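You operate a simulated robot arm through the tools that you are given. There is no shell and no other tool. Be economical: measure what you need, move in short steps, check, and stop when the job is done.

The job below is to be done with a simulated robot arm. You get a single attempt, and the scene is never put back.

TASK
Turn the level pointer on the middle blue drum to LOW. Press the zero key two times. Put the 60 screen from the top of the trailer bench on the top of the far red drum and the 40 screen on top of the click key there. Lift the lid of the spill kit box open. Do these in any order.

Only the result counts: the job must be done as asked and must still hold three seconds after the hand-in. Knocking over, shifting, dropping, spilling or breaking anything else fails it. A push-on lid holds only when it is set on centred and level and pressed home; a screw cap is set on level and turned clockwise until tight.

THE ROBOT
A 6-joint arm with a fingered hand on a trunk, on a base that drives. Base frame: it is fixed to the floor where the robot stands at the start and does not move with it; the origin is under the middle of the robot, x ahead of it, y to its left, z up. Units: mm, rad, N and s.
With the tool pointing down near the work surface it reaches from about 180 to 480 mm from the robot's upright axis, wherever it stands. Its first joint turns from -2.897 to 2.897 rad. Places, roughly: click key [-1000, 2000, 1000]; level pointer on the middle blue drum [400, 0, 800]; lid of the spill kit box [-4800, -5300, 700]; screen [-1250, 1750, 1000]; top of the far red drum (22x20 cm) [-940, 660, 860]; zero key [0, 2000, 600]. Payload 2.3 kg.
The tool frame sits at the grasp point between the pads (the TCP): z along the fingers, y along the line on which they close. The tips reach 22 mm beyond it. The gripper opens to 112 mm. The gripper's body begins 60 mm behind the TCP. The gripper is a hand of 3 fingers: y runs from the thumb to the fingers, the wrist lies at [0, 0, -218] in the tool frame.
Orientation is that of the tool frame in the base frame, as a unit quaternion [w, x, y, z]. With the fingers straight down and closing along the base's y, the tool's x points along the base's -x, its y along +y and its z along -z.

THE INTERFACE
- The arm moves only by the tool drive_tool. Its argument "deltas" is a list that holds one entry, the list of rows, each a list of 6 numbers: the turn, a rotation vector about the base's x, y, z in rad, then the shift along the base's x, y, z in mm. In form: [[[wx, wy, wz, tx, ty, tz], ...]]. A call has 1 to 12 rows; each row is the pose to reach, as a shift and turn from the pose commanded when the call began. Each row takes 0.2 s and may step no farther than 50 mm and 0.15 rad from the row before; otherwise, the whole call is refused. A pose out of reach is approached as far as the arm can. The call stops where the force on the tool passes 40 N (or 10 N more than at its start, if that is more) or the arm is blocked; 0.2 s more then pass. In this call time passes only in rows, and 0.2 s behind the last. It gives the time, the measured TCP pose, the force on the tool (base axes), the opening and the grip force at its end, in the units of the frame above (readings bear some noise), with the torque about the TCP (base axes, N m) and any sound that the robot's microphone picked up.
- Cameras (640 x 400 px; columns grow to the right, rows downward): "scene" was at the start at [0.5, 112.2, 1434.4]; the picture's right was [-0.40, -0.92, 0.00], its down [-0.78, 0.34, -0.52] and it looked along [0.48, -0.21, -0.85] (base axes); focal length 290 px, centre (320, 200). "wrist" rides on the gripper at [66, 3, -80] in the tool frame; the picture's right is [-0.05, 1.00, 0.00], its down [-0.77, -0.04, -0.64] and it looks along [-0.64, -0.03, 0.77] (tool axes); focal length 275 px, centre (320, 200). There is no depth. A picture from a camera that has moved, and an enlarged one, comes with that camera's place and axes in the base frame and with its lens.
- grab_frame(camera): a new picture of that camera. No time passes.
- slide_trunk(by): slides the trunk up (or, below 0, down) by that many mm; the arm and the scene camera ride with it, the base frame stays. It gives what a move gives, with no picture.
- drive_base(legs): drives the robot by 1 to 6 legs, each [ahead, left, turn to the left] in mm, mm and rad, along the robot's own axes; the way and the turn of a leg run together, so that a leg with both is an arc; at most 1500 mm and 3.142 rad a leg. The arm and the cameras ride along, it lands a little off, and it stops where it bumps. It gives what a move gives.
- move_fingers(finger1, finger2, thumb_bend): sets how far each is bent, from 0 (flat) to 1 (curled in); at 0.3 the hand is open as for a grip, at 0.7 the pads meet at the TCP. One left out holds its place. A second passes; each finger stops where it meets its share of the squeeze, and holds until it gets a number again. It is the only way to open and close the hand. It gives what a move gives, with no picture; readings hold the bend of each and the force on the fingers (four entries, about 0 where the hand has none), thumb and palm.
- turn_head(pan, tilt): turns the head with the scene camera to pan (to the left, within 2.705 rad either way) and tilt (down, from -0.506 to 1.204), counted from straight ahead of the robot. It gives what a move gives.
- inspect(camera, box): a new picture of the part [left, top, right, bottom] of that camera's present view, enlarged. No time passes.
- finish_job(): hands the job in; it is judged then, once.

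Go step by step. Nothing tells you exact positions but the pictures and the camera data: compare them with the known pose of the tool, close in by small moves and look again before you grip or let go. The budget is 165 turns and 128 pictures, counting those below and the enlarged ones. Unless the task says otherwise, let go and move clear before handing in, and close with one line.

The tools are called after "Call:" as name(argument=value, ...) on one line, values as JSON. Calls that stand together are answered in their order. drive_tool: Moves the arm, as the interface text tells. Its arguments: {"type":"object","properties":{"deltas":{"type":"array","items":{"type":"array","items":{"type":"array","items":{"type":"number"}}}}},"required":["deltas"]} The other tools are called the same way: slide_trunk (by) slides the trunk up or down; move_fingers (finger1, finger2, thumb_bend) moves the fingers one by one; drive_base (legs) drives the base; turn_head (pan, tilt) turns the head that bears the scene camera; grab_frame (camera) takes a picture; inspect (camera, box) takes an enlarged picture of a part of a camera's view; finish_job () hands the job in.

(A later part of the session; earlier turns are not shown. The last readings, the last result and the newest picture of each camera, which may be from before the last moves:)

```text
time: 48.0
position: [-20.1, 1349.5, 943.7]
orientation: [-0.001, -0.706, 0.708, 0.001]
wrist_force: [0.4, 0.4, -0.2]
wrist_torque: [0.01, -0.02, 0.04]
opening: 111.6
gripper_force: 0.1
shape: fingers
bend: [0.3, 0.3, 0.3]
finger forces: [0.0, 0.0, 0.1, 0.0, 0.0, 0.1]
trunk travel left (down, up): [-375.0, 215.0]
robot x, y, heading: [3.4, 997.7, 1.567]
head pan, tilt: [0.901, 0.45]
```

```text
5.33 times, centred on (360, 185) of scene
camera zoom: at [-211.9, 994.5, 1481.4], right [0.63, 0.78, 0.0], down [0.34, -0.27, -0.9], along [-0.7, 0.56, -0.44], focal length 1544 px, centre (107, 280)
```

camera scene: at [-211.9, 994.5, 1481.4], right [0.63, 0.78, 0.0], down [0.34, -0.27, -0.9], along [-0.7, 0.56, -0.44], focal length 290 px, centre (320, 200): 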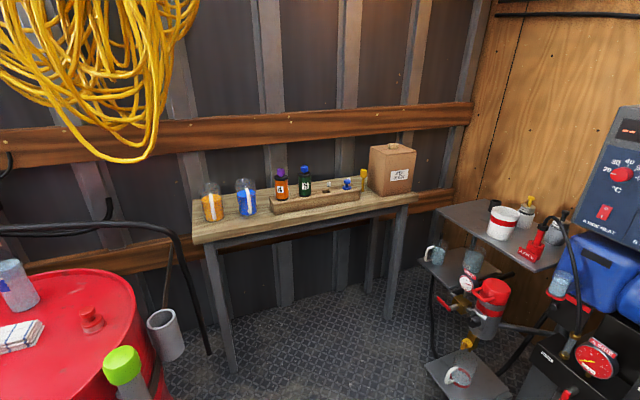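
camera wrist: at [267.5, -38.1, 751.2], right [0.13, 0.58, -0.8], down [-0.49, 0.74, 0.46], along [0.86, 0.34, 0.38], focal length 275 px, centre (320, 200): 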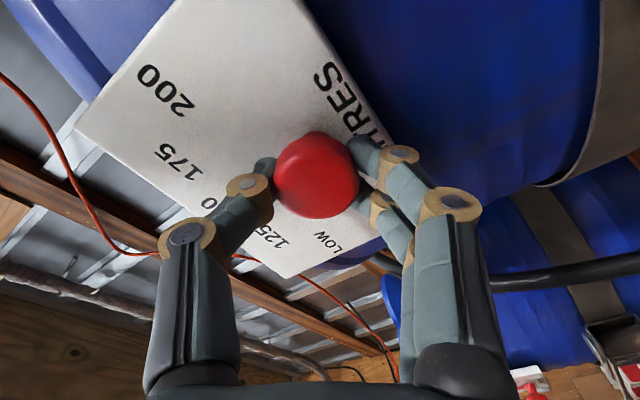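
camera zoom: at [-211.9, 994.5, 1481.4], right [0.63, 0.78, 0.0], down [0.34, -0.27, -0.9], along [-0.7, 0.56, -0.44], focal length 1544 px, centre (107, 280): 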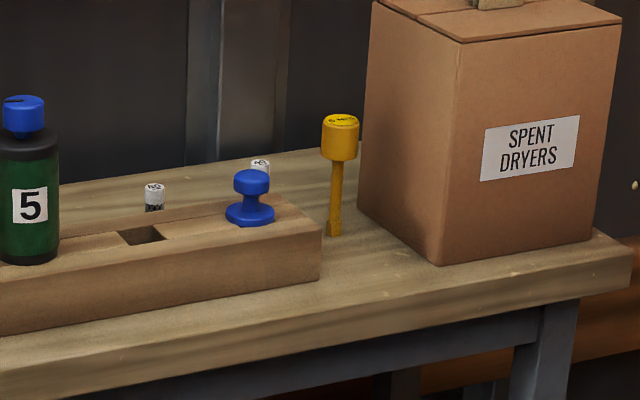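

The 40 and 60 screens are small capped cylinders behind the block, and the yellow key beside the box is probably the click key. First comes the zero key: I'll drive nearer, lower the trunk, and make the tool horizontal.

Call:
drive_base(legs=[[330, 0, 0]])

Call:
slide_trunk(by=-190)

Call:
drive_tool(deltas=[[[0.143, 0, 0, 2, 15, -10], [0.286, 0, 0, 5, 30, -20], [0.428, 0, 0, 8, 45, -30], [0.571, 0, 0, 10, 60, -40], [0.714, 0, 0, 13, 75, -50], [0.857, 0, 0, 16, 90, -60], [1.0, 0, 0, 20, 105, -72], [1.142, 0, 0, 23, 120, -84], [1.285, 0, 0, 26, 135, -96], [1.428, 0, 0, 30, 150, -108], [1.571, 0, 0, 33, 165, -115]]])

Call:
move_fingers(finger1=0.62, finger2=1.0, thumb_bend=1.0)

Call:
turn_head(pan=0.0, tilt=0.7)

Call:
grab_frame(camera="wrist")

Call:
grab_frame(camera="scene")

```text
time: 50.2
position: [-17.9, 1683.0, 944.8]
orientation: [-0.001, -0.706, 0.709, 0.0]
wrist_force: [-0.6, 1.0, 0.5]
wrist_torque: [-0.01, 0.01, 0.0]
opening: 111.8
gripper_force: 0.1
shape: fingers
bend: [0.3, 0.3, 0.3]
finger forces: [0.1, 0.0, 0.0, 0.0, 0.1, 0.1]
trunk travel left (down, up): [-375.0, 215.0]
robot x, y, heading: [5.3, 1328.3, 1.562]
head pan, tilt: [0.901, 0.45]
```

```text
time: 52.3
position: [-17.7, 1681.9, 753.5]
orientation: [-0.001, -0.706, 0.708, 0.001]
wrist_force: [0.4, 0.2, -0.3]
wrist_torque: [-0.01, 0.03, -0.01]
opening: 111.8
gripper_force: 0.1
shape: fingers
bend: [0.3, 0.3, 0.3]
finger forces: [0.1, 0.1, 0.0, 0.0, 0.1, 0.1]
trunk travel left (down, up): [-185.0, 405.0]
robot x, y, heading: [5.8, 1329.4, 1.562]
head pan, tilt: [0.901, 0.45]
```

```text
time: 54.7
position: [16.7, 1847.1, 639.5]
orientation: [0.5, -0.499, 0.501, 0.501]
wrist_force: [-0.1, -0.7, -0.1]
wrist_torque: [0.0, -0.03, 0.03]
opening: 111.6
gripper_force: 0.2
shape: fingers
bend: [0.3, 0.3, 0.3]
finger forces: [0.0, 0.0, 0.1, 0.0, 0.1, 0.1]
out of reach, approached as far as the arm can: row 5
trunk travel left (down, up): [-185.0, 405.0]
robot x, y, heading: [5.2, 1328.8, 1.563]
head pan, tilt: [0.901, 0.45]
```

```text
time: 55.7
position: [15.9, 1847.3, 639.0]
orientation: [0.499, -0.5, 0.501, 0.501]
wrist_force: [0.2, -0.4, -0.1]
wrist_torque: [0.02, -0.01, 0.01]
opening: 12.1
gripper_force: 0.1
shape: fingers
bend: [0.62, 0.9, 0.92]
finger forces: [0.0, 0.0, 0.1, 0.0, 0.0, 0.0]
trunk travel left (down, up): [-185.0, 405.0]
robot x, y, heading: [5.9, 1329.1, 1.566]
head pan, tilt: [0.901, 0.45]
```

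```text
time: 56.9
position: [15.7, 1847.1, 639.3]
orientation: [0.499, -0.499, 0.501, 0.501]
wrist_force: [0.0, 0.1, -0.4]
wrist_torque: [-0.02, 0.02, 0.0]
opening: 12.1
gripper_force: 0.1
shape: fingers
bend: [0.62, 0.9, 0.92]
finger forces: [0.0, 0.1, 0.1, 0.0, 0.0, 0.1]
trunk travel left (down, up): [-185.0, 405.0]
robot x, y, heading: [7.4, 1328.5, 1.56]
head pan, tilt: [0.0, 0.7]
```

```text
94 pictures are left
camera wrist: at [11.6, 1767.9, 573.5], right [-1.0, 0.0, 0.05], down [0.04, -0.64, 0.77], along [0.03, 0.77, 0.63], focal length 275 px, centre (320, 200)
```

wrist: 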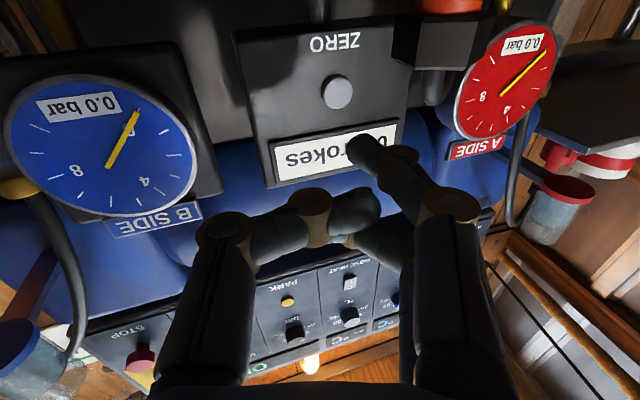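

```text
93 pictures are left
camera scene: at [-137.5, 1354.2, 1269.3], right [1.0, -0.01, 0.0], down [0.0, -0.64, -0.77], along [0.0, 0.77, -0.64], focal length 290 px, centre (320, 200)
```

scene: 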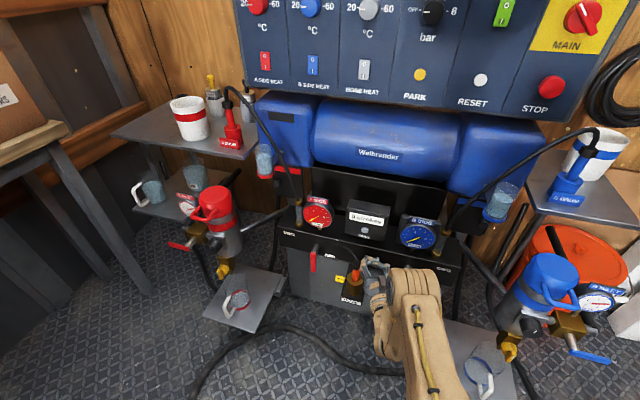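

The extended finger is near the counter, with the button triangulated at about (4, 1964, 637). I'll verify with a scene zoom.

Call:
inspect(camera="scene", box=[320, 190, 420, 300])

Call:
inspect(camera="wrist", box=[240, 20, 440, 200])

```text
3.64 times, centred on (370, 245) of scene
camera zoom: at [-137.5, 1354.2, 1269.3], right [1.0, -0.01, 0.0], down [0.0, -0.64, -0.77], along [0.0, 0.77, -0.64], focal length 1053 px, centre (138, 36)
```

zoom: 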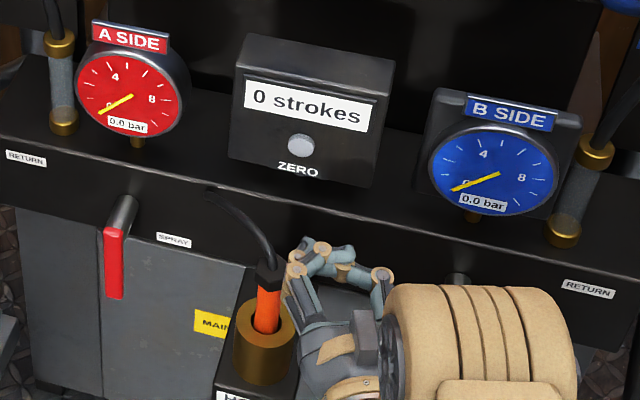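

```text
2.22 times, centred on (340, 110) of wrist
camera zoom: at [11.6, 1767.9, 573.5], right [-1.0, 0.0, 0.05], down [0.04, -0.64, 0.77], along [0.03, 0.77, 0.63], focal length 612 px, centre (276, 400)
```

zoom: 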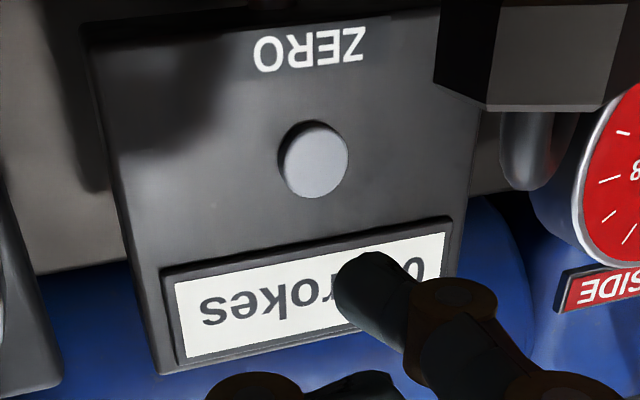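

The button is near (0, 1969, 638), and a connector with a cable sits low on the left of the hand. I'll straighten the pressing finger so the hand stays to the right of it, and move to a standoff.

Call:
move_fingers(finger1=0.45)

Call:
drive_tool(deltas=[[[0, 0, 0, 10, 15, 4], [0, 0, 0, 19, 30, 9]]])

Call:
inspect(camera="wrist", box=[200, 0, 520, 200])

Call:
inspect(camera="scene", box=[320, 190, 420, 300])

```text
time: 57.9
position: [15.8, 1848.3, 638.9]
orientation: [0.499, -0.5, 0.501, 0.501]
wrist_force: [0.4, 0.4, 0.2]
wrist_torque: [0.02, -0.01, 0.02]
opening: 23.8
gripper_force: 0.2
shape: fingers
bend: [0.45, 0.9, 0.92]
finger forces: [0.0, 0.0, 0.0, 0.1, 0.0, 0.0]
trunk travel left (down, up): [-185.0, 405.0]
robot x, y, heading: [4.6, 1332.2, 1.564]
head pan, tilt: [0.0, 0.7]
```

```text
time: 58.5
position: [34.1, 1878.0, 647.8]
orientation: [0.5, -0.5, 0.501, 0.5]
wrist_force: [-0.2, 0.1, 0.6]
wrist_torque: [0.04, 0.01, -0.03]
opening: 24.2
gripper_force: 0.1
shape: fingers
bend: [0.45, 0.9, 0.92]
finger forces: [0.0, 0.0, 0.0, 0.0, 0.0, 0.1]
trunk travel left (down, up): [-185.0, 405.0]
robot x, y, heading: [1.0, 1329.5, 1.565]
head pan, tilt: [0.0, 0.7]
```

```text
2.00 times, centred on (360, 100) of wrist
camera zoom: at [30.4, 1798.0, 582.1], right [-1.0, 0.0, 0.05], down [0.04, -0.64, 0.77], along [0.03, 0.77, 0.63], focal length 551 px, centre (240, 400)
```

zoom: 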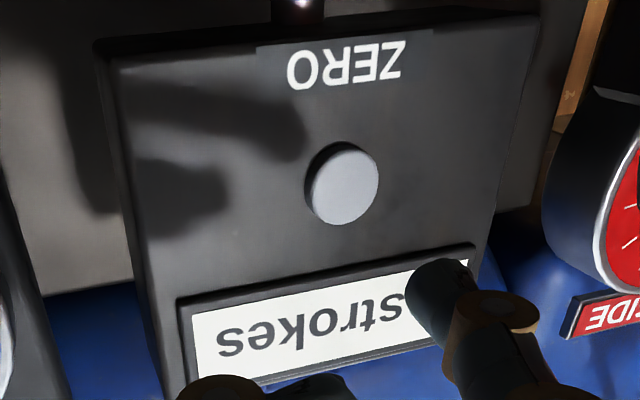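

```text
3.64 times, centred on (370, 245) of scene
camera zoom: at [-137.4, 1354.2, 1269.2], right [1.0, -0.01, 0.0], down [0.0, -0.64, -0.76], along [0.01, 0.76, -0.64], focal length 1053 px, centre (138, 36)
```

zoom: 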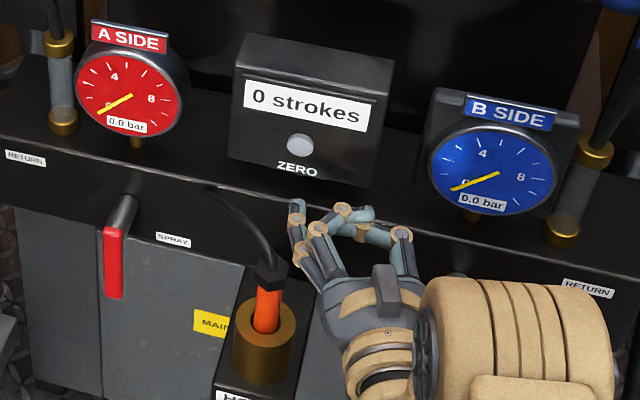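

The fingertip is at (-9, 1903, 638) and the button at (2, 1965, 638). I'll align x and approach to just short of it.

Call:
drive_tool(deltas=[[[0, 0, 0, 11, 10, 0], [0, 0, 0, 11, 35, 0], [0, 0, 0, 11, 48, 0]]])

Call:
inspect(camera="wrist", box=[200, 0, 520, 200])

Call:
inspect(camera="scene", box=[320, 190, 420, 300])

```text
time: 59.3
position: [45.7, 1925.1, 647.0]
orientation: [0.499, -0.5, 0.5, 0.501]
wrist_force: [1.3, 0.3, -1.6]
wrist_torque: [-0.05, 0.0, 0.02]
opening: 24.1
gripper_force: 0.1
shape: fingers
bend: [0.45, 0.9, 0.92]
finger forces: [0.0, 0.1, 0.0, 0.0, 0.0, 0.0]
trunk travel left (down, up): [-185.0, 405.0]
robot x, y, heading: [-0.8, 1330.0, 1.566]
head pan, tilt: [0.0, 0.7]
```

```text
2.00 times, centred on (360, 100) of wrist
camera zoom: at [41.3, 1846.4, 582.0], right [-1.0, 0.0, 0.05], down [0.04, -0.64, 0.77], along [0.03, 0.77, 0.63], focal length 551 px, centre (240, 400)
```

zoom: 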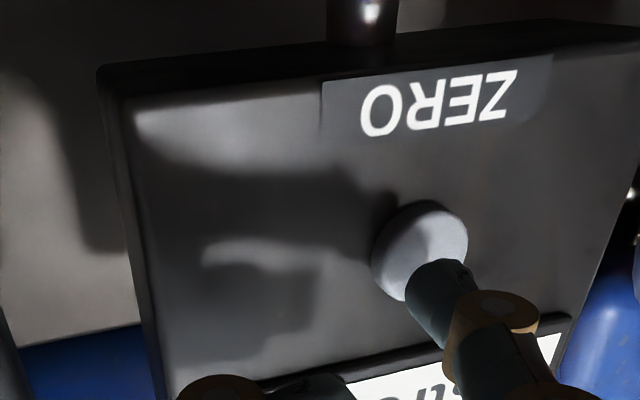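

```text
3.64 times, centred on (370, 245) of scene
camera zoom: at [-137.5, 1354.2, 1269.2], right [1.0, -0.01, 0.0], down [0.0, -0.64, -0.76], along [0.01, 0.76, -0.64], focal length 1053 px, centre (138, 36)
```

zoom: 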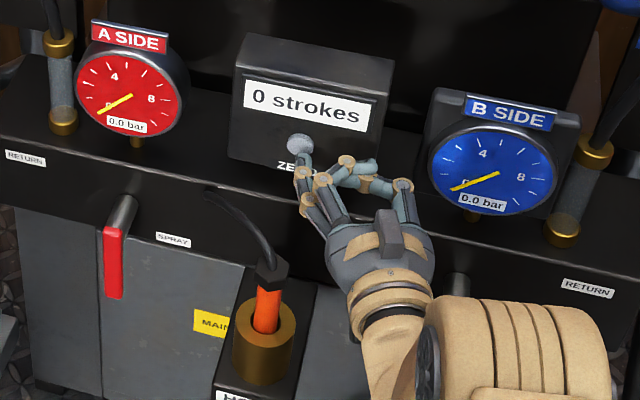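

The tip is about 12–14 mm short of the button centre. I'll advance in small rows and watch force and sound.

Call:
drive_tool(deltas=[[[0, 0, 0, 0, 5, 0], [0, 0, 0, 0, 9, 0], [0, 0, 0, 0, 12, 0], [0, 0, 0, 0, 14, 0], [0, 0, 0, 0, 16, 0]]])

Call:
inspect(camera="wrist", box=[200, 0, 520, 200])

```text
time: 60.5
position: [45.5, 1940.4, 648.6]
orientation: [0.498, -0.499, 0.501, 0.501]
wrist_force: [0.3, -9.6, -1.3]
wrist_torque: [-0.11, 0.0, 0.39]
opening: 24.5
gripper_force: 4.3
shape: fingers
bend: [0.46, 0.9, 0.92]
finger forces: [8.3, 0.1, 0.1, 0.0, 0.1, 0.0]
trunk travel left (down, up): [-185.0, 405.0]
robot x, y, heading: [3.5, 1330.8, 1.565]
head pan, tilt: [0.0, 0.7]
heard: click
```

```text
2.00 times, centred on (360, 100) of wrist
camera zoom: at [41.1, 1860.9, 582.7], right [-1.0, 0.0, 0.05], down [0.04, -0.64, 0.77], along [0.03, 0.77, 0.63], focal length 551 px, centre (240, 400)
```

zoom: 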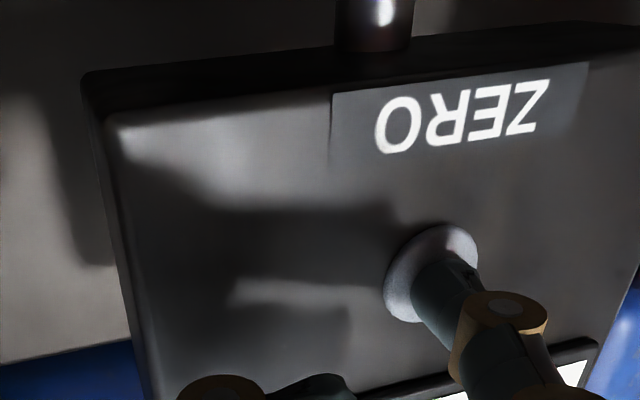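

One click was heard, so that is the first press. I'll back off fully, press a second time the same way, and retreat.

Call:
drive_tool(deltas=[[[0, 0, 0, 0, -8, 0], [0, 0, 0, 0, -18, 0], [0, 0, 0, 0, -18, 0]]])

Call:
drive_tool(deltas=[[[0, 0, 0, 0, 7, 0], [0, 0, 0, 0, 11, 0], [0, 0, 0, 0, 14, 0], [0, 0, 0, 0, 16, 0], [0, 0, 0, 0, 18, 0]]])

```text
time: 61.3
position: [45.6, 1922.6, 649.2]
orientation: [0.498, -0.5, 0.5, 0.502]
wrist_force: [0.4, -0.3, 0.1]
wrist_torque: [0.01, 0.03, 0.01]
opening: 24.4
gripper_force: 0.0
shape: fingers
bend: [0.45, 0.9, 0.92]
finger forces: [0.1, 0.0, 0.1, 0.1, 0.0, 0.0]
trunk travel left (down, up): [-185.0, 405.0]
robot x, y, heading: [3.4, 1329.3, 1.562]
head pan, tilt: [0.0, 0.7]
```

```text
time: 62.5
position: [44.9, 1940.2, 649.1]
orientation: [0.499, -0.5, 0.5, 0.501]
wrist_force: [1.4, -8.4, -1.6]
wrist_torque: [-0.09, -0.03, 0.37]
opening: 24.5
gripper_force: 4.4
shape: fingers
bend: [0.46, 0.9, 0.92]
finger forces: [8.3, 0.0, 0.0, 0.0, 0.0, 0.1]
trunk travel left (down, up): [-185.0, 405.0]
robot x, y, heading: [7.4, 1327.9, 1.563]
head pan, tilt: [0.0, 0.7]
heard: click
```

The second click was heard, so the zero key is done. I'll retreat straight back and return the tool to pointing down by reversing the earlier path.

Call:
drive_tool(deltas=[[[0, 0, 0, 0, -30, 0], [0, 0, 0, 0, -65, 0], [0, 0, 0, -10, -93, -5], [0, 0, 0, -28, -95, -9]]])

Call:
drive_tool(deltas=[[[-0.143, 0, 0, -3, -15, 7], [-0.286, 0, 0, -7, -30, 19], [-0.429, 0, 0, -10, -45, 31], [-0.571, 0, 0, -13, -60, 43], [-0.714, 0, 0, -17, -75, 55], [-0.857, 0, 0, -20, -90, 65], [-1.0, 0, 0, -23, -105, 75], [-1.143, 0, 0, -25, -120, 85], [-1.285, 0, 0, -28, -135, 95], [-1.428, 0, 0, -31, -150, 105], [-1.571, 0, 0, -33, -165, 115]]])

Call:
move_fingers(finger1=0.3, finger2=0.3, thumb_bend=0.3)

Call:
grab_frame(camera="scene")

```text
time: 63.5
position: [18.7, 1846.3, 639.8]
orientation: [0.498, -0.5, 0.501, 0.501]
wrist_force: [0.1, -0.4, 0.3]
wrist_torque: [0.02, 0.02, -0.02]
opening: 23.9
gripper_force: 0.0
shape: fingers
bend: [0.45, 0.9, 0.92]
finger forces: [0.0, 0.0, 0.0, 0.0, 0.1, 0.0]
trunk travel left (down, up): [-185.0, 405.0]
robot x, y, heading: [4.4, 1327.9, 1.565]
head pan, tilt: [0.0, 0.7]
```

```text
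time: 65.9
position: [-16.4, 1680.5, 754.6]
orientation: [-0.001, -0.707, 0.708, 0.0]
wrist_force: [-0.6, -0.1, -0.5]
wrist_torque: [0.02, -0.02, 0.02]
opening: 24.3
gripper_force: 0.0
shape: fingers
bend: [0.45, 0.9, 0.92]
finger forces: [0.0, 0.0, 0.0, 0.0, 0.0, 0.1]
out of reach, approached as far as the arm can: row 7
trunk travel left (down, up): [-185.0, 405.0]
robot x, y, heading: [1.9, 1328.4, 1.559]
head pan, tilt: [0.0, 0.7]
```

```text
time: 66.9
position: [-15.1, 1680.1, 755.7]
orientation: [0.0, -0.706, 0.708, 0.001]
wrist_force: [0.1, -0.7, 0.5]
wrist_torque: [0.01, 0.01, 0.0]
opening: 111.0
gripper_force: 0.1
shape: fingers
bend: [0.3, 0.3, 0.3]
finger forces: [0.1, 0.0, 0.0, 0.1, 0.0, 0.1]
trunk travel left (down, up): [-185.0, 405.0]
robot x, y, heading: [8.6, 1328.8, 1.564]
head pan, tilt: [0.0, 0.7]
```

```text
85 pictures are left
camera scene: at [-137.5, 1354.1, 1269.2], right [1.0, -0.01, 0.0], down [0.0, -0.64, -0.76], along [0.01, 0.76, -0.64], focal length 290 px, centre (320, 200)
```

scene: 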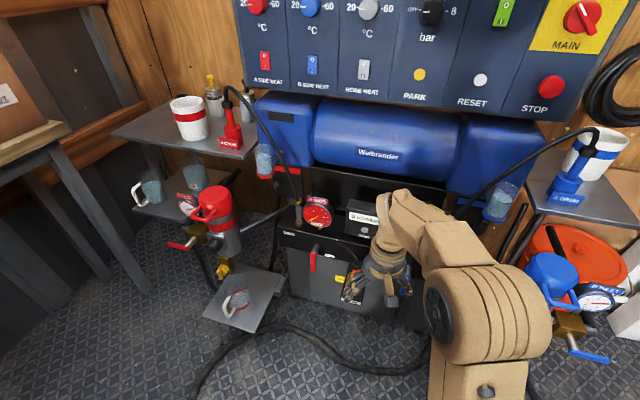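

Both presses are done and the arm is folded. Next I'll raise the trunk and drive to face the bench, stopping somewhat short to look.

Call:
slide_trunk(by=370)

Call:
drive_base(legs=[[-180, 0, 0], [0, 0, 1.26], [580, -260, 0]])

Call:
turn_head(pan=-0.1, tilt=0.75)

Call:
grab_frame(camera="scene")

Call:
grab_frame(camera="wrist")

```text
time: 70.4
position: [-15.4, 1680.9, 1125.5]
orientation: [-0.001, -0.706, 0.708, 0.0]
wrist_force: [-0.1, -0.1, 0.2]
wrist_torque: [-0.01, -0.01, -0.02]
opening: 111.4
gripper_force: 0.1
shape: fingers
bend: [0.3, 0.3, 0.3]
finger forces: [0.0, 0.1, 0.1, 0.0, 0.0, 0.1]
trunk travel left (down, up): [-555.0, 35.0]
robot x, y, heading: [7.1, 1329.3, 1.561]
head pan, tilt: [0.0, 0.7]
```

```text
time: 78.2
position: [-812.9, 1665.3, 1125.8]
orientation: [0.001, 0.988, -0.153, 0.001]
wrist_force: [-0.1, -0.1, 0.6]
wrist_torque: [0.0, 0.01, 0.02]
opening: 110.9
gripper_force: 0.1
shape: fingers
bend: [0.3, 0.3, 0.3]
finger forces: [0.1, 0.1, 0.1, 0.1, 0.1, 0.1]
trunk travel left (down, up): [-555.0, 35.0]
robot x, y, heading: [-472.6, 1579.0, 2.828]
head pan, tilt: [0.0, 0.7]
```

```text
time: 78.9
position: [-812.0, 1665.8, 1124.2]
orientation: [0.001, 0.988, -0.153, 0.0]
wrist_force: [-0.1, 0.2, 0.2]
wrist_torque: [-0.01, 0.03, -0.01]
opening: 111.2
gripper_force: 0.1
shape: fingers
bend: [0.3, 0.3, 0.3]
finger forces: [0.1, 0.0, 0.0, 0.0, 0.0, 0.2]
trunk travel left (down, up): [-555.0, 35.0]
robot x, y, heading: [-471.3, 1582.8, 2.828]
head pan, tilt: [-0.099, 0.75]
```

```text
84 pictures are left
camera scene: at [-534.8, 1460.2, 1635.0], right [0.4, 0.92, 0.0], down [0.63, -0.27, -0.73], along [-0.67, 0.29, -0.68], focal length 290 px, centre (320, 200)
```

scene: 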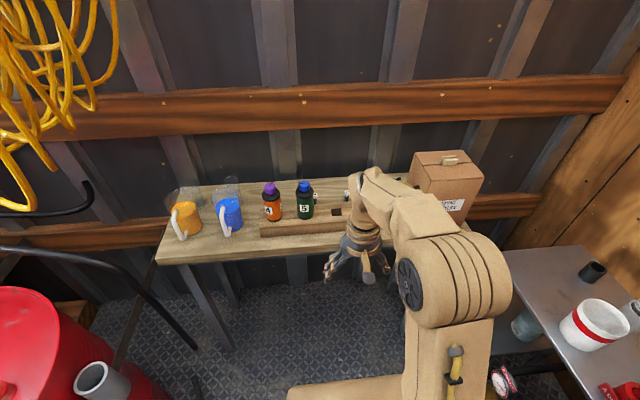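

```text
83 pictures are left
camera wrist: at [-751.2, 1643.6, 1205.8], right [-0.35, -0.94, 0.0], down [-0.72, 0.27, 0.64], along [-0.6, 0.22, -0.77], focal length 275 px, centre (320, 200)
```

wrist: 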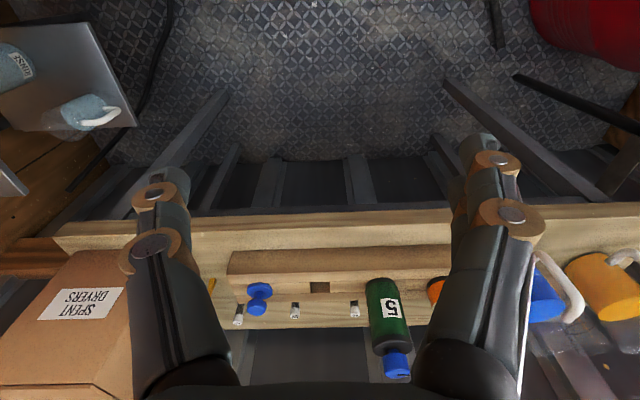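

From the wrist camera I see three small white-capped screens behind the block. I'll zoom in to read the labels.

Call:
inspect(camera="wrist", box=[190, 260, 380, 350])

Call:
inspect(camera="scene", box=[290, 170, 370, 230])

```text
3.37 times, centred on (285, 305) of wrist
camera zoom: at [-751.2, 1643.6, 1205.8], right [-0.35, -0.94, 0.0], down [-0.72, 0.27, 0.64], along [-0.6, 0.22, -0.77], focal length 927 px, centre (438, -154)
```

zoom: 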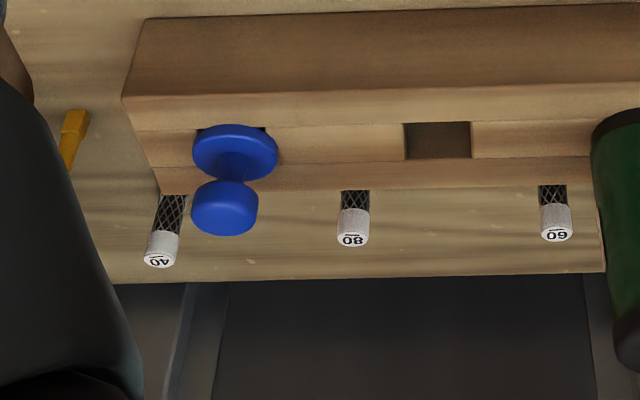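

```text
6.67 times, centred on (330, 200) of scene
camera zoom: at [-534.8, 1460.2, 1635.0], right [0.4, 0.92, 0.0], down [0.63, -0.27, -0.73], along [-0.67, 0.29, -0.68], focal length 1930 px, centre (253, 200)
```

zoom: 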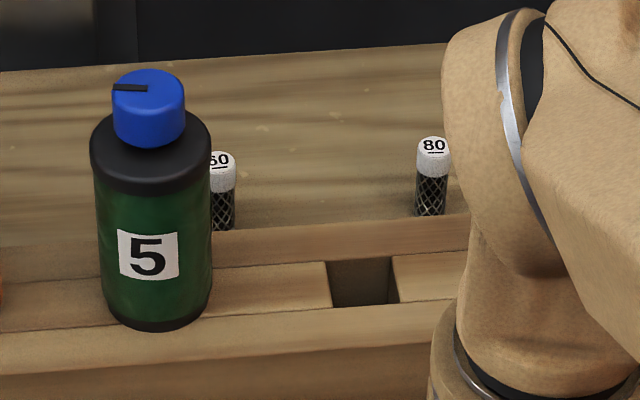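

The 60 screen stands at about (-1263, 1757), with its cap top near z 930, and the 40 screen and click key are to the right. I'll drive closer in front of the 60 screen.

Call:
drive_base(legs=[[370, 70, 0]])

Call:
turn_head(pan=0.1, tilt=0.95)

Call:
grab_frame(camera="scene")

Call:
grab_frame(camera="wrist")

```text
time: 81.3
position: [-1184.2, 1712.3, 1124.7]
orientation: [0.001, 0.988, -0.154, 0.001]
wrist_force: [0.3, -0.2, 0.4]
wrist_torque: [-0.01, -0.03, -0.01]
opening: 111.3
gripper_force: 0.0
shape: fingers
bend: [0.3, 0.3, 0.3]
finger forces: [0.0, 0.0, 0.0, 0.0, 0.0, 0.1]
trunk travel left (down, up): [-555.0, 35.0]
robot x, y, heading: [-841.7, 1628.0, 2.83]
head pan, tilt: [-0.099, 0.75]
```

```text
time: 82.0
position: [-1182.8, 1713.8, 1125.3]
orientation: [0.001, 0.988, -0.154, 0.001]
wrist_force: [-0.5, -0.2, 0.3]
wrist_torque: [0.0, 0.01, -0.04]
opening: 111.0
gripper_force: 0.1
shape: fingers
bend: [0.3, 0.3, 0.3]
finger forces: [0.1, 0.0, 0.0, 0.0, 0.0, 0.0]
trunk travel left (down, up): [-555.0, 35.0]
robot x, y, heading: [-845.4, 1622.1, 2.831]
head pan, tilt: [0.099, 0.949]
```

```text
80 pictures are left
camera scene: at [-901.3, 1489.1, 1619.5], right [0.21, 0.98, 0.0], down [0.79, -0.17, -0.58], along [-0.57, 0.12, -0.81], focal length 290 px, centre (320, 200)
```

scene: 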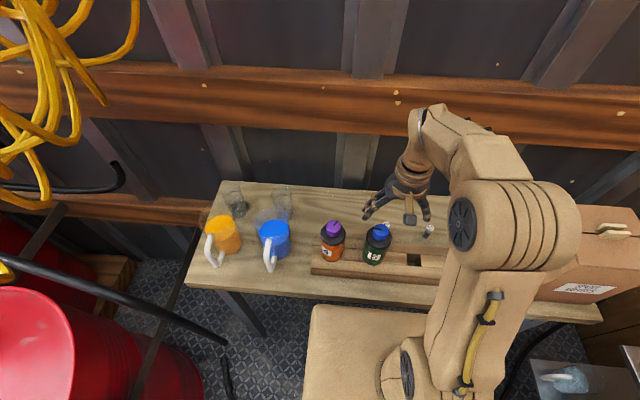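

```text
79 pictures are left
camera wrist: at [-1122.2, 1690.8, 1205.8], right [-0.35, -0.94, 0.0], down [-0.72, 0.27, 0.64], along [-0.6, 0.22, -0.77], focal length 275 px, centre (320, 200)
```

wrist: 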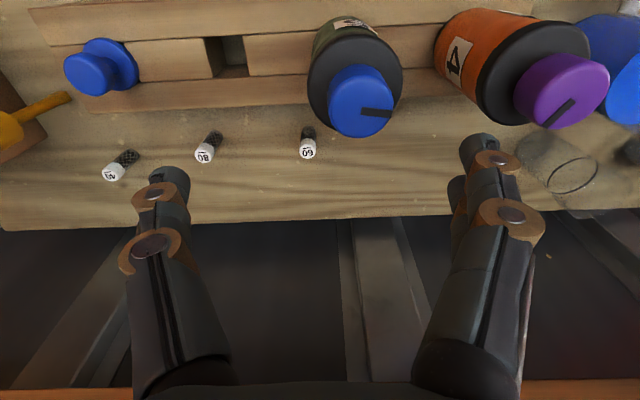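

The 60 screen is at about (-1265, 1757) with clear space around it. I'll narrow the hand, move over it and come part-way down.

Call:
move_fingers(finger1=0.47, finger2=0.47, thumb_bend=0.47)

Call:
drive_tool(deltas=[[[0, 0, 0, -41, 22, 0], [0, 0, 0, -82, 44, 0], [0, 0, 0, -82, 44, -45], [0, 0, 0, -82, 44, -90], [0, 0, 0, -82, 44, -135]]])

Call:
grab_frame(camera="wrist")

Call:
inspect(camera="scene", box=[330, 150, 470, 290])

```text
time: 83.0
position: [-1184.3, 1713.5, 1124.8]
orientation: [0.001, 0.988, -0.154, -0.001]
wrist_force: [0.0, -0.2, -0.2]
wrist_torque: [0.0, -0.02, 0.05]
opening: 64.7
gripper_force: 0.0
shape: fingers
bend: [0.47, 0.47, 0.47]
finger forces: [0.0, 0.0, 0.0, 0.0, 0.0, 0.1]
trunk travel left (down, up): [-555.0, 35.0]
robot x, y, heading: [-838.6, 1627.3, 2.827]
head pan, tilt: [0.099, 0.949]
```

```text
time: 84.2
position: [-1266.6, 1757.5, 989.4]
orientation: [0.001, 0.988, -0.153, 0.001]
wrist_force: [0.5, 0.2, -0.2]
wrist_torque: [0.01, 0.0, -0.04]
opening: 64.2
gripper_force: 0.0
shape: fingers
bend: [0.47, 0.47, 0.47]
finger forces: [0.0, 0.0, 0.0, 0.0, 0.0, 0.1]
trunk travel left (down, up): [-555.0, 35.0]
robot x, y, heading: [-841.5, 1629.6, 2.835]
head pan, tilt: [0.099, 0.949]
```

```text
78 pictures are left
camera wrist: at [-1204.7, 1734.8, 1070.8], right [-0.35, -0.94, 0.0], down [-0.72, 0.27, 0.63], along [-0.6, 0.22, -0.77], focal length 275 px, centre (320, 200)
```

wrist: 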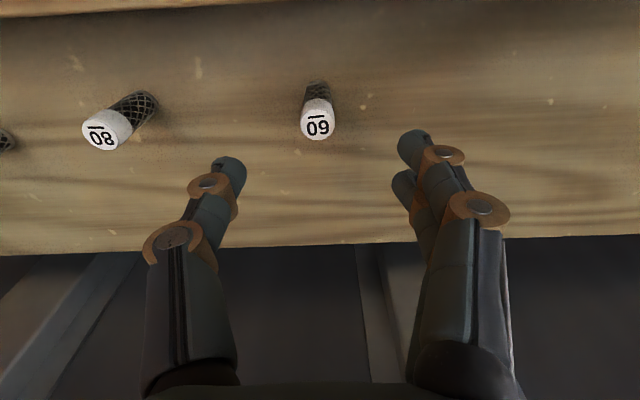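

```text
2.86 times, centred on (400, 220) of scene
camera zoom: at [-901.9, 1489.0, 1619.5], right [0.21, 0.98, 0.0], down [0.79, -0.17, -0.58], along [-0.57, 0.12, -0.81], focal length 827 px, centre (91, 143)
```

zoom: 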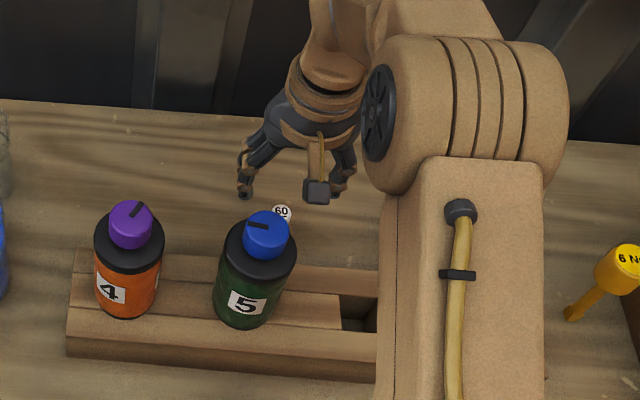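

The screen is centred under the hand. I'll descend so the grasp point is about 14 mm below the cap top, and check.

Call:
drive_tool(deltas=[[[0, 0, 0, 0.5, 0.5, -35], [0, 0, 0, 0.5, 0.5, -60], [0, 0, 0, 0.5, 0.5, -76]]])

Call:
grab_frame(camera="wrist")

```text
time: 85.0
position: [-1264.0, 1757.5, 913.1]
orientation: [0.001, 0.988, -0.154, 0.0]
wrist_force: [-0.2, -0.4, -0.1]
wrist_torque: [0.01, 0.03, -0.01]
opening: 64.4
gripper_force: 0.1
shape: fingers
bend: [0.47, 0.47, 0.47]
finger forces: [0.0, 0.0, 0.0, 0.0, 0.0, 0.1]
trunk travel left (down, up): [-555.0, 35.0]
robot x, y, heading: [-844.7, 1627.5, 2.829]
head pan, tilt: [0.099, 0.949]
```

```text
76 pictures are left
camera wrist: at [-1203.5, 1735.5, 995.1], right [-0.35, -0.94, 0.0], down [-0.72, 0.27, 0.64], along [-0.6, 0.22, -0.77], focal length 275 px, centre (320, 200)
```

wrist: 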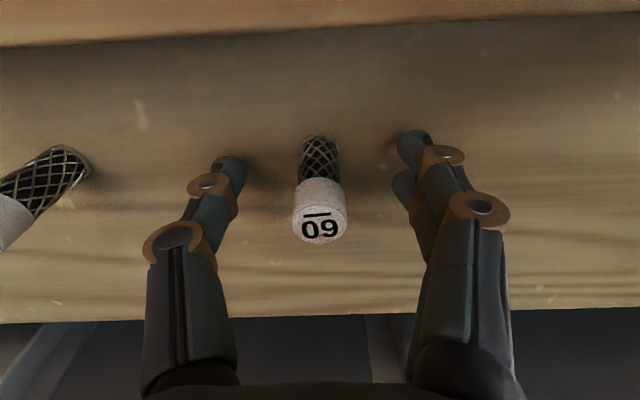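

The cap is centred between the pads. I'll close gently.

Call:
drive_tool(deltas=[[[0, 0, 0, -1.5, 0.5, -1]]])

Call:
move_fingers(finger1=0.7, finger2=0.7, thumb_bend=0.7)

Call:
grab_frame(camera="wrist")

```text
time: 85.4
position: [-1266.1, 1758.4, 913.5]
orientation: [0.0, 0.988, -0.154, -0.001]
wrist_force: [-0.3, 1.0, 0.0]
wrist_torque: [0.01, 0.05, 0.01]
opening: 64.2
gripper_force: 0.1
shape: fingers
bend: [0.47, 0.47, 0.47]
finger forces: [0.0, 0.0, 0.0, 0.0, 0.0, 0.0]
trunk travel left (down, up): [-555.0, 35.0]
robot x, y, heading: [-841.4, 1628.5, 2.836]
head pan, tilt: [0.099, 0.949]
```

```text
time: 86.4
position: [-1267.0, 1759.3, 912.0]
orientation: [0.002, 0.988, -0.154, 0.0]
wrist_force: [0.5, 0.0, 0.6]
wrist_torque: [0.03, 0.03, 0.0]
opening: 13.3
gripper_force: 4.6
shape: fingers
bend: [0.65, 0.69, 0.68]
finger forces: [3.7, 0.4, 0.0, 0.0, 3.9, 0.0]
trunk travel left (down, up): [-555.0, 35.0]
robot x, y, heading: [-839.3, 1627.6, 2.832]
head pan, tilt: [0.099, 0.949]
```

```text
75 pictures are left
camera wrist: at [-1205.0, 1736.1, 994.3], right [-0.35, -0.94, 0.0], down [-0.72, 0.27, 0.64], along [-0.6, 0.22, -0.77], focal length 275 px, centre (320, 200)
```

wrist: 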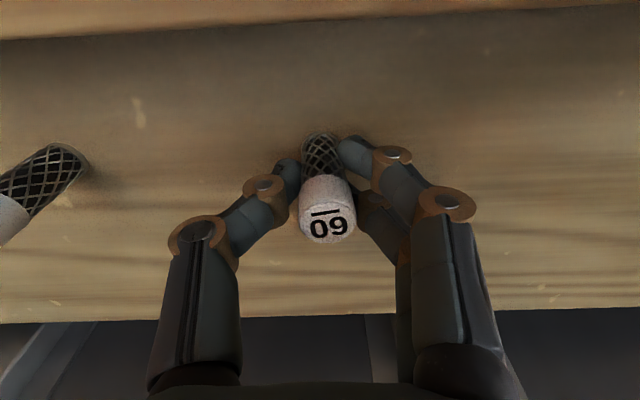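

The screen is held, with finger 2 only lightly touching. I'll firm up the grip and lift a little.

Call:
move_fingers(finger1=0.74, finger2=0.78, thumb_bend=0.74)

Call:
drive_tool(deltas=[[[0, 0, 0, 0, 0, 15], [0, 0, 0, 0, 0, 50], [0, 0, 0, 0, 0, 100]]])

Call:
grab_frame(camera="wrist")

```text
time: 87.4
position: [-1265.9, 1758.0, 912.9]
orientation: [0.001, 0.988, -0.154, 0.0]
wrist_force: [0.0, -0.1, 0.0]
wrist_torque: [-0.01, -0.02, 0.0]
opening: 12.3
gripper_force: 8.6
shape: fingers
bend: [0.69, 0.77, 0.69]
finger forces: [7.9, 0.9, 0.0, 0.0, 8.4, 0.0]
trunk travel left (down, up): [-555.0, 35.0]
robot x, y, heading: [-840.8, 1630.5, 2.824]
head pan, tilt: [0.099, 0.949]
```

```text
time: 88.2
position: [-1266.1, 1756.9, 1014.3]
orientation: [0.001, 0.988, -0.153, 0.001]
wrist_force: [-0.3, 0.7, -0.4]
wrist_torque: [0.01, 0.02, 0.01]
opening: 12.0
gripper_force: 8.7
shape: fingers
bend: [0.69, 0.77, 0.69]
finger forces: [8.1, 0.9, 0.0, 0.1, 8.3, 0.1]
trunk travel left (down, up): [-555.0, 35.0]
robot x, y, heading: [-839.0, 1627.1, 2.831]
head pan, tilt: [0.099, 0.949]
```

```text
74 pictures are left
camera wrist: at [-1204.2, 1735.8, 1095.1], right [-0.35, -0.94, 0.0], down [-0.72, 0.27, 0.64], along [-0.6, 0.22, -0.77], focal length 275 px, centre (320, 200)
```

wrist: 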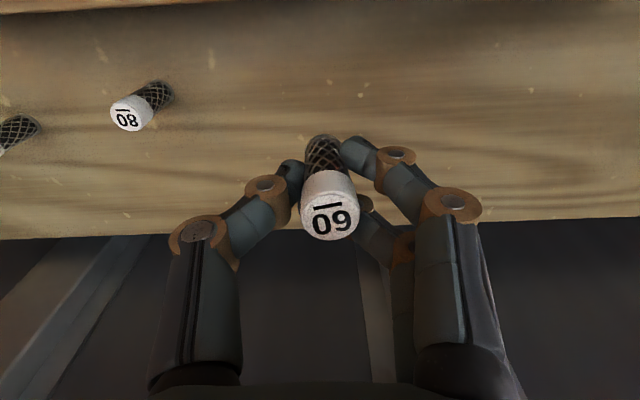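

The 60 screen is held well. I'll raise and retract it, back away from the bench, and strafe toward the far red drum from the +x side, stopping short.

Call:
drive_tool(deltas=[[[0, 0, 0, 0, 0, 45], [0, 0, 0, 25, -8, 85], [0, 0, 0, 60, -19, 110], [0, 0, 0, 90, -29, 110]]])

Call:
drive_base(legs=[[-420, 0, 0], [0, 0, 0.31], [0, 600, 0]])

Call:
turn_head(pan=0.3, tilt=0.75)

Call:
grab_frame(camera="scene")

```text
time: 89.2
position: [-1176.9, 1728.2, 1123.2]
orientation: [0.001, 0.988, -0.153, 0.0]
wrist_force: [0.2, 0.7, -0.5]
wrist_torque: [0.05, 0.01, -0.01]
opening: 12.1
gripper_force: 8.0
shape: fingers
bend: [0.7, 0.77, 0.69]
finger forces: [7.9, 0.0, 0.0, 0.1, 8.3, 0.0]
trunk travel left (down, up): [-555.0, 35.0]
robot x, y, heading: [-840.0, 1628.3, 2.831]
head pan, tilt: [0.099, 0.949]
```

```text
time: 95.8
position: [-792.9, 895.6, 1122.5]
orientation: [0.0, 1.0, 0.0, 0.0]
wrist_force: [0.1, 0.1, 0.1]
wrist_torque: [-0.01, 0.0, 0.0]
opening: 12.1
gripper_force: 8.6
shape: fingers
bend: [0.7, 0.78, 0.69]
finger forces: [7.9, 0.0, 0.1, 0.1, 8.4, 0.0]
trunk travel left (down, up): [-555.0, 35.0]
robot x, y, heading: [-443.8, 901.2, 3.134]
head pan, tilt: [0.099, 0.949]
```

```text
time: 96.5
position: [-793.2, 895.8, 1122.2]
orientation: [0.001, 1.0, 0.0, 0.0]
wrist_force: [0.4, -0.6, 0.3]
wrist_torque: [-0.06, -0.02, 0.02]
opening: 12.1
gripper_force: 8.4
shape: fingers
bend: [0.7, 0.78, 0.69]
finger forces: [7.9, 0.0, 0.0, 0.1, 8.4, 0.0]
trunk travel left (down, up): [-555.0, 35.0]
robot x, y, heading: [-441.1, 899.8, 3.141]
head pan, tilt: [0.3, 0.75]
```

```text
73 pictures are left
camera scene: at [-464.6, 734.5, 1635.0], right [-0.29, 0.96, 0.0], down [0.65, 0.2, -0.73], along [-0.7, -0.21, -0.68], focal length 290 px, centre (320, 200)
```

scene: 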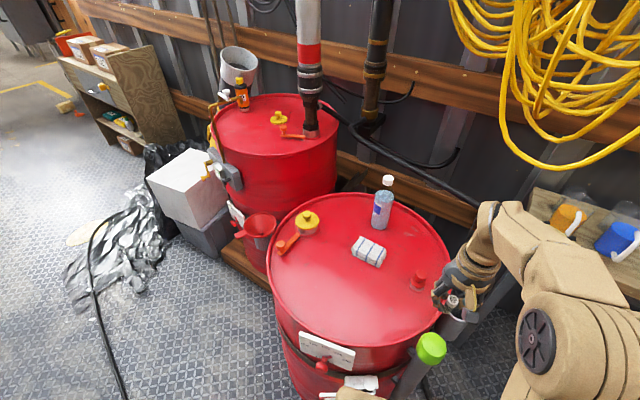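

The near red drum here is the one at (-940, 660), and its front area is clear. I'll strafe into line with that area.

Call:
drive_base(legs=[[15, 235, 0]])

Call:
turn_head(pan=0.0, tilt=0.95)

Call:
grab_frame(camera="scene")

Call:
grab_frame(camera="wrist")

```text
time: 98.3
position: [-807.7, 658.1, 1121.6]
orientation: [0.0, 1.0, 0.001, 0.0]
wrist_force: [0.8, 0.3, -0.9]
wrist_torque: [0.01, 0.0, 0.01]
opening: 11.8
gripper_force: 8.2
shape: fingers
bend: [0.7, 0.78, 0.69]
finger forces: [7.8, 0.0, 0.1, 0.1, 8.5, 0.0]
trunk travel left (down, up): [-555.0, 35.0]
robot x, y, heading: [-458.8, 665.8, 3.138]
head pan, tilt: [0.3, 0.75]
```

```text
time: 99.1
position: [-808.7, 658.6, 1121.9]
orientation: [0.0, 1.0, 0.0, 0.0]
wrist_force: [0.5, -0.2, -1.3]
wrist_torque: [-0.01, -0.01, -0.01]
opening: 11.9
gripper_force: 7.8
shape: fingers
bend: [0.7, 0.78, 0.69]
finger forces: [7.9, 0.1, 0.0, 0.0, 8.4, 0.0]
trunk travel left (down, up): [-555.0, 35.0]
robot x, y, heading: [-459.9, 665.0, 3.144]
head pan, tilt: [0.0, 0.949]
```

```text
72 pictures are left
camera scene: at [-473.7, 522.6, 1619.5], right [0.0, 1.0, 0.0], down [0.81, 0.0, -0.58], along [-0.58, 0.0, -0.81], focal length 290 px, centre (320, 200)
```

scene: 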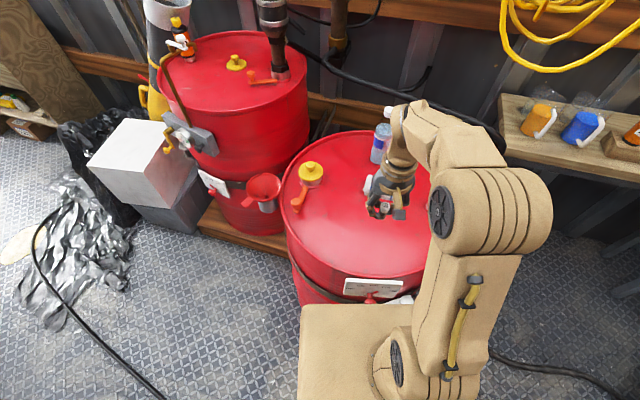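

```text
71 pictures are left
camera wrist: at [-743.2, 656.9, 1203.0], right [-0.05, -1.0, 0.0], down [-0.77, 0.04, 0.64], along [-0.63, 0.03, -0.77], focal length 275 px, centre (320, 200)
```

wrist: 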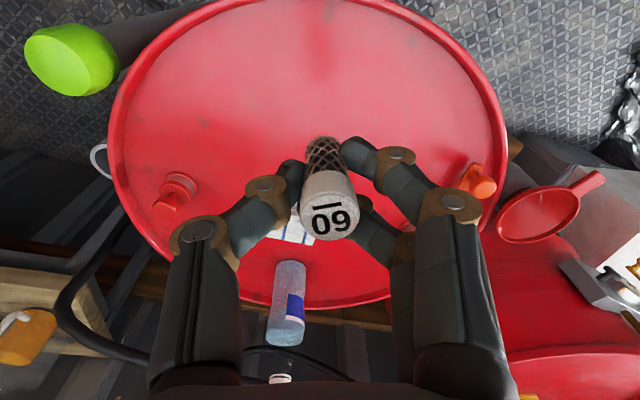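

I'll move over the clear area at about (-915, 660) and descend to just above the drum top.

Call:
drive_tool(deltas=[[[0, 0, 0, -40, 0, 0], [0, 0, 0, -80, 0, -30], [0, 0, 0, -106, 1, -75], [0, 0, 0, -106, 1, -120], [0, 0, 0, -106, 1, -160], [0, 0, 0, -106, 1, -185]]])

Call:
grab_frame(camera="wrist")

Call:
inspect(camera="scene", box=[280, 120, 440, 260])

```text
refused: row 3 steps farther than a row can; nothing moved
```

```text
70 pictures are left
camera wrist: at [-743.2, 656.9, 1203.0], right [-0.05, -1.0, 0.0], down [-0.77, 0.04, 0.64], along [-0.63, 0.03, -0.77], focal length 275 px, centre (320, 200)
```

wrist: 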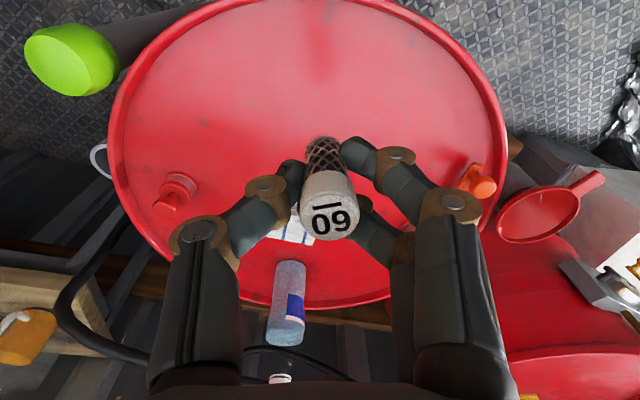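

```text
2.86 times, centred on (360, 190) of scene
camera zoom: at [-473.7, 522.6, 1619.5], right [0.0, 1.0, 0.0], down [0.81, 0.0, -0.58], along [-0.58, 0.0, -0.81], focal length 827 px, centre (206, 229)
```

zoom: 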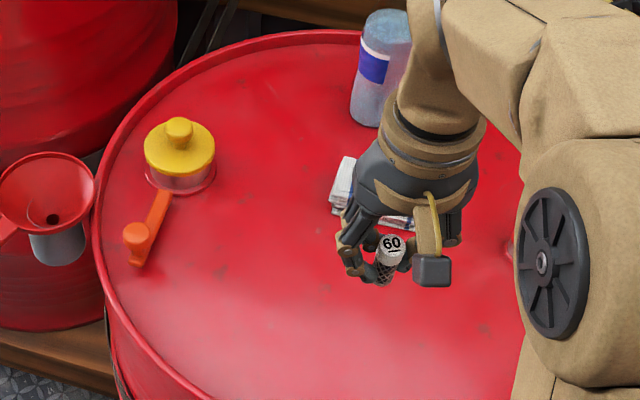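

One step was too long, so nothing moved. I'll send the same path in smaller steps.

Call:
drive_tool(deltas=[[[0, 0, 0, -40, 0, 0], [0, 0, 0, -75, 0, -25], [0, 0, 0, -106, 1, -55], [0, 0, 0, -106, 1, -95], [0, 0, 0, -106, 1, -135], [0, 0, 0, -106, 1, -165], [0, 0, 0, -106, 1, -185]]])

Call:
grab_frame(camera="wrist")

Call:
inspect(camera="scene", box=[280, 140, 440, 260])

```text
time: 100.7
position: [-913.7, 661.1, 935.0]
orientation: [0.001, 1.0, 0.002, 0.0]
wrist_force: [0.4, -0.2, -0.5]
wrist_torque: [0.0, -0.02, 0.0]
opening: 11.7
gripper_force: 7.7
shape: fingers
bend: [0.7, 0.78, 0.69]
finger forces: [7.5, 0.0, 0.1, 0.0, 8.1, 0.0]
trunk travel left (down, up): [-555.0, 35.0]
robot x, y, heading: [-458.2, 666.9, 3.139]
head pan, tilt: [0.0, 0.949]
```

```text
68 pictures are left
camera wrist: at [-849.1, 658.5, 1016.6], right [-0.05, -1.0, 0.0], down [-0.77, 0.04, 0.64], along [-0.63, 0.03, -0.77], focal length 275 px, centre (320, 200)
```

wrist: 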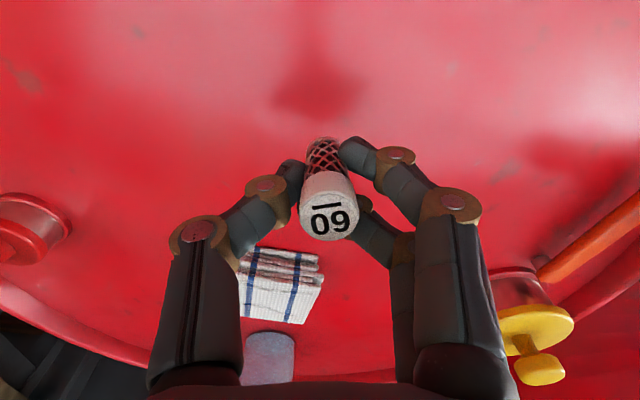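

```text
3.33 times, centred on (360, 200) of scene
camera zoom: at [-474.0, 522.5, 1619.5], right [0.0, 1.0, 0.0], down [0.81, 0.0, -0.58], along [-0.58, 0.0, -0.81], focal length 965 px, centre (187, 200)
```

zoom: 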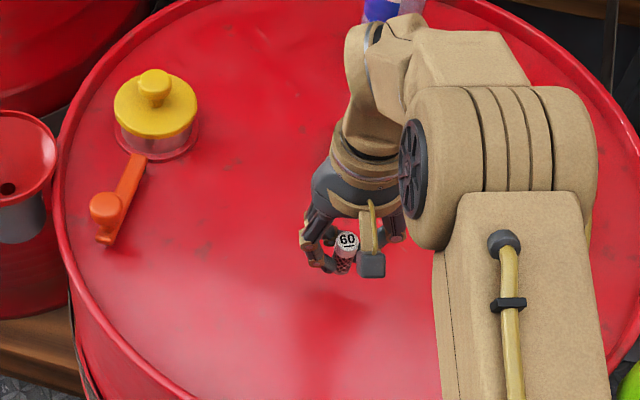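

The screen hangs above clear drum surface. I'll lower it in small steps, watching for contact.

Call:
drive_tool(deltas=[[[0, 0, 0, 0, 0, -8], [0, 0, 0, 0, 0, -14], [0, 0, 0, 0, 0, -18], [0, 0, 0, 0, 0, -21]]])

Call:
grab_frame(camera="wrist")

```text
time: 101.7
position: [-913.5, 660.5, 915.5]
orientation: [0.001, 1.0, 0.001, 0.001]
wrist_force: [0.1, 0.0, 0.6]
wrist_torque: [0.0, -0.01, -0.04]
opening: 11.8
gripper_force: 7.8
shape: fingers
bend: [0.7, 0.78, 0.69]
finger forces: [7.4, 0.1, 0.0, 0.0, 8.2, 0.0]
trunk travel left (down, up): [-555.0, 35.0]
robot x, y, heading: [-458.9, 663.6, 3.136]
head pan, tilt: [0.0, 0.949]
```

```text
66 pictures are left
camera wrist: at [-849.1, 657.7, 996.6], right [-0.05, -1.0, 0.0], down [-0.77, 0.04, 0.64], along [-0.63, 0.03, -0.77], focal length 275 px, centre (320, 200)
```

wrist: 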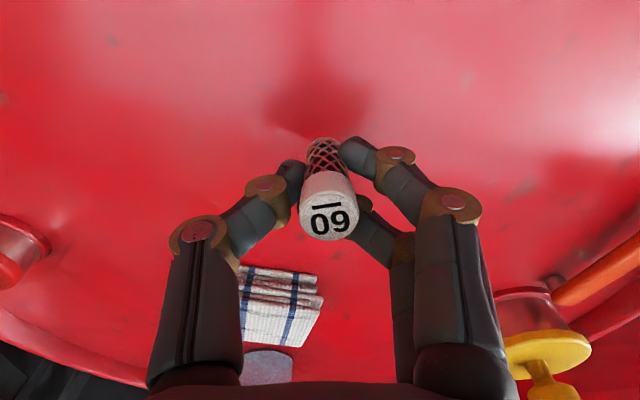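

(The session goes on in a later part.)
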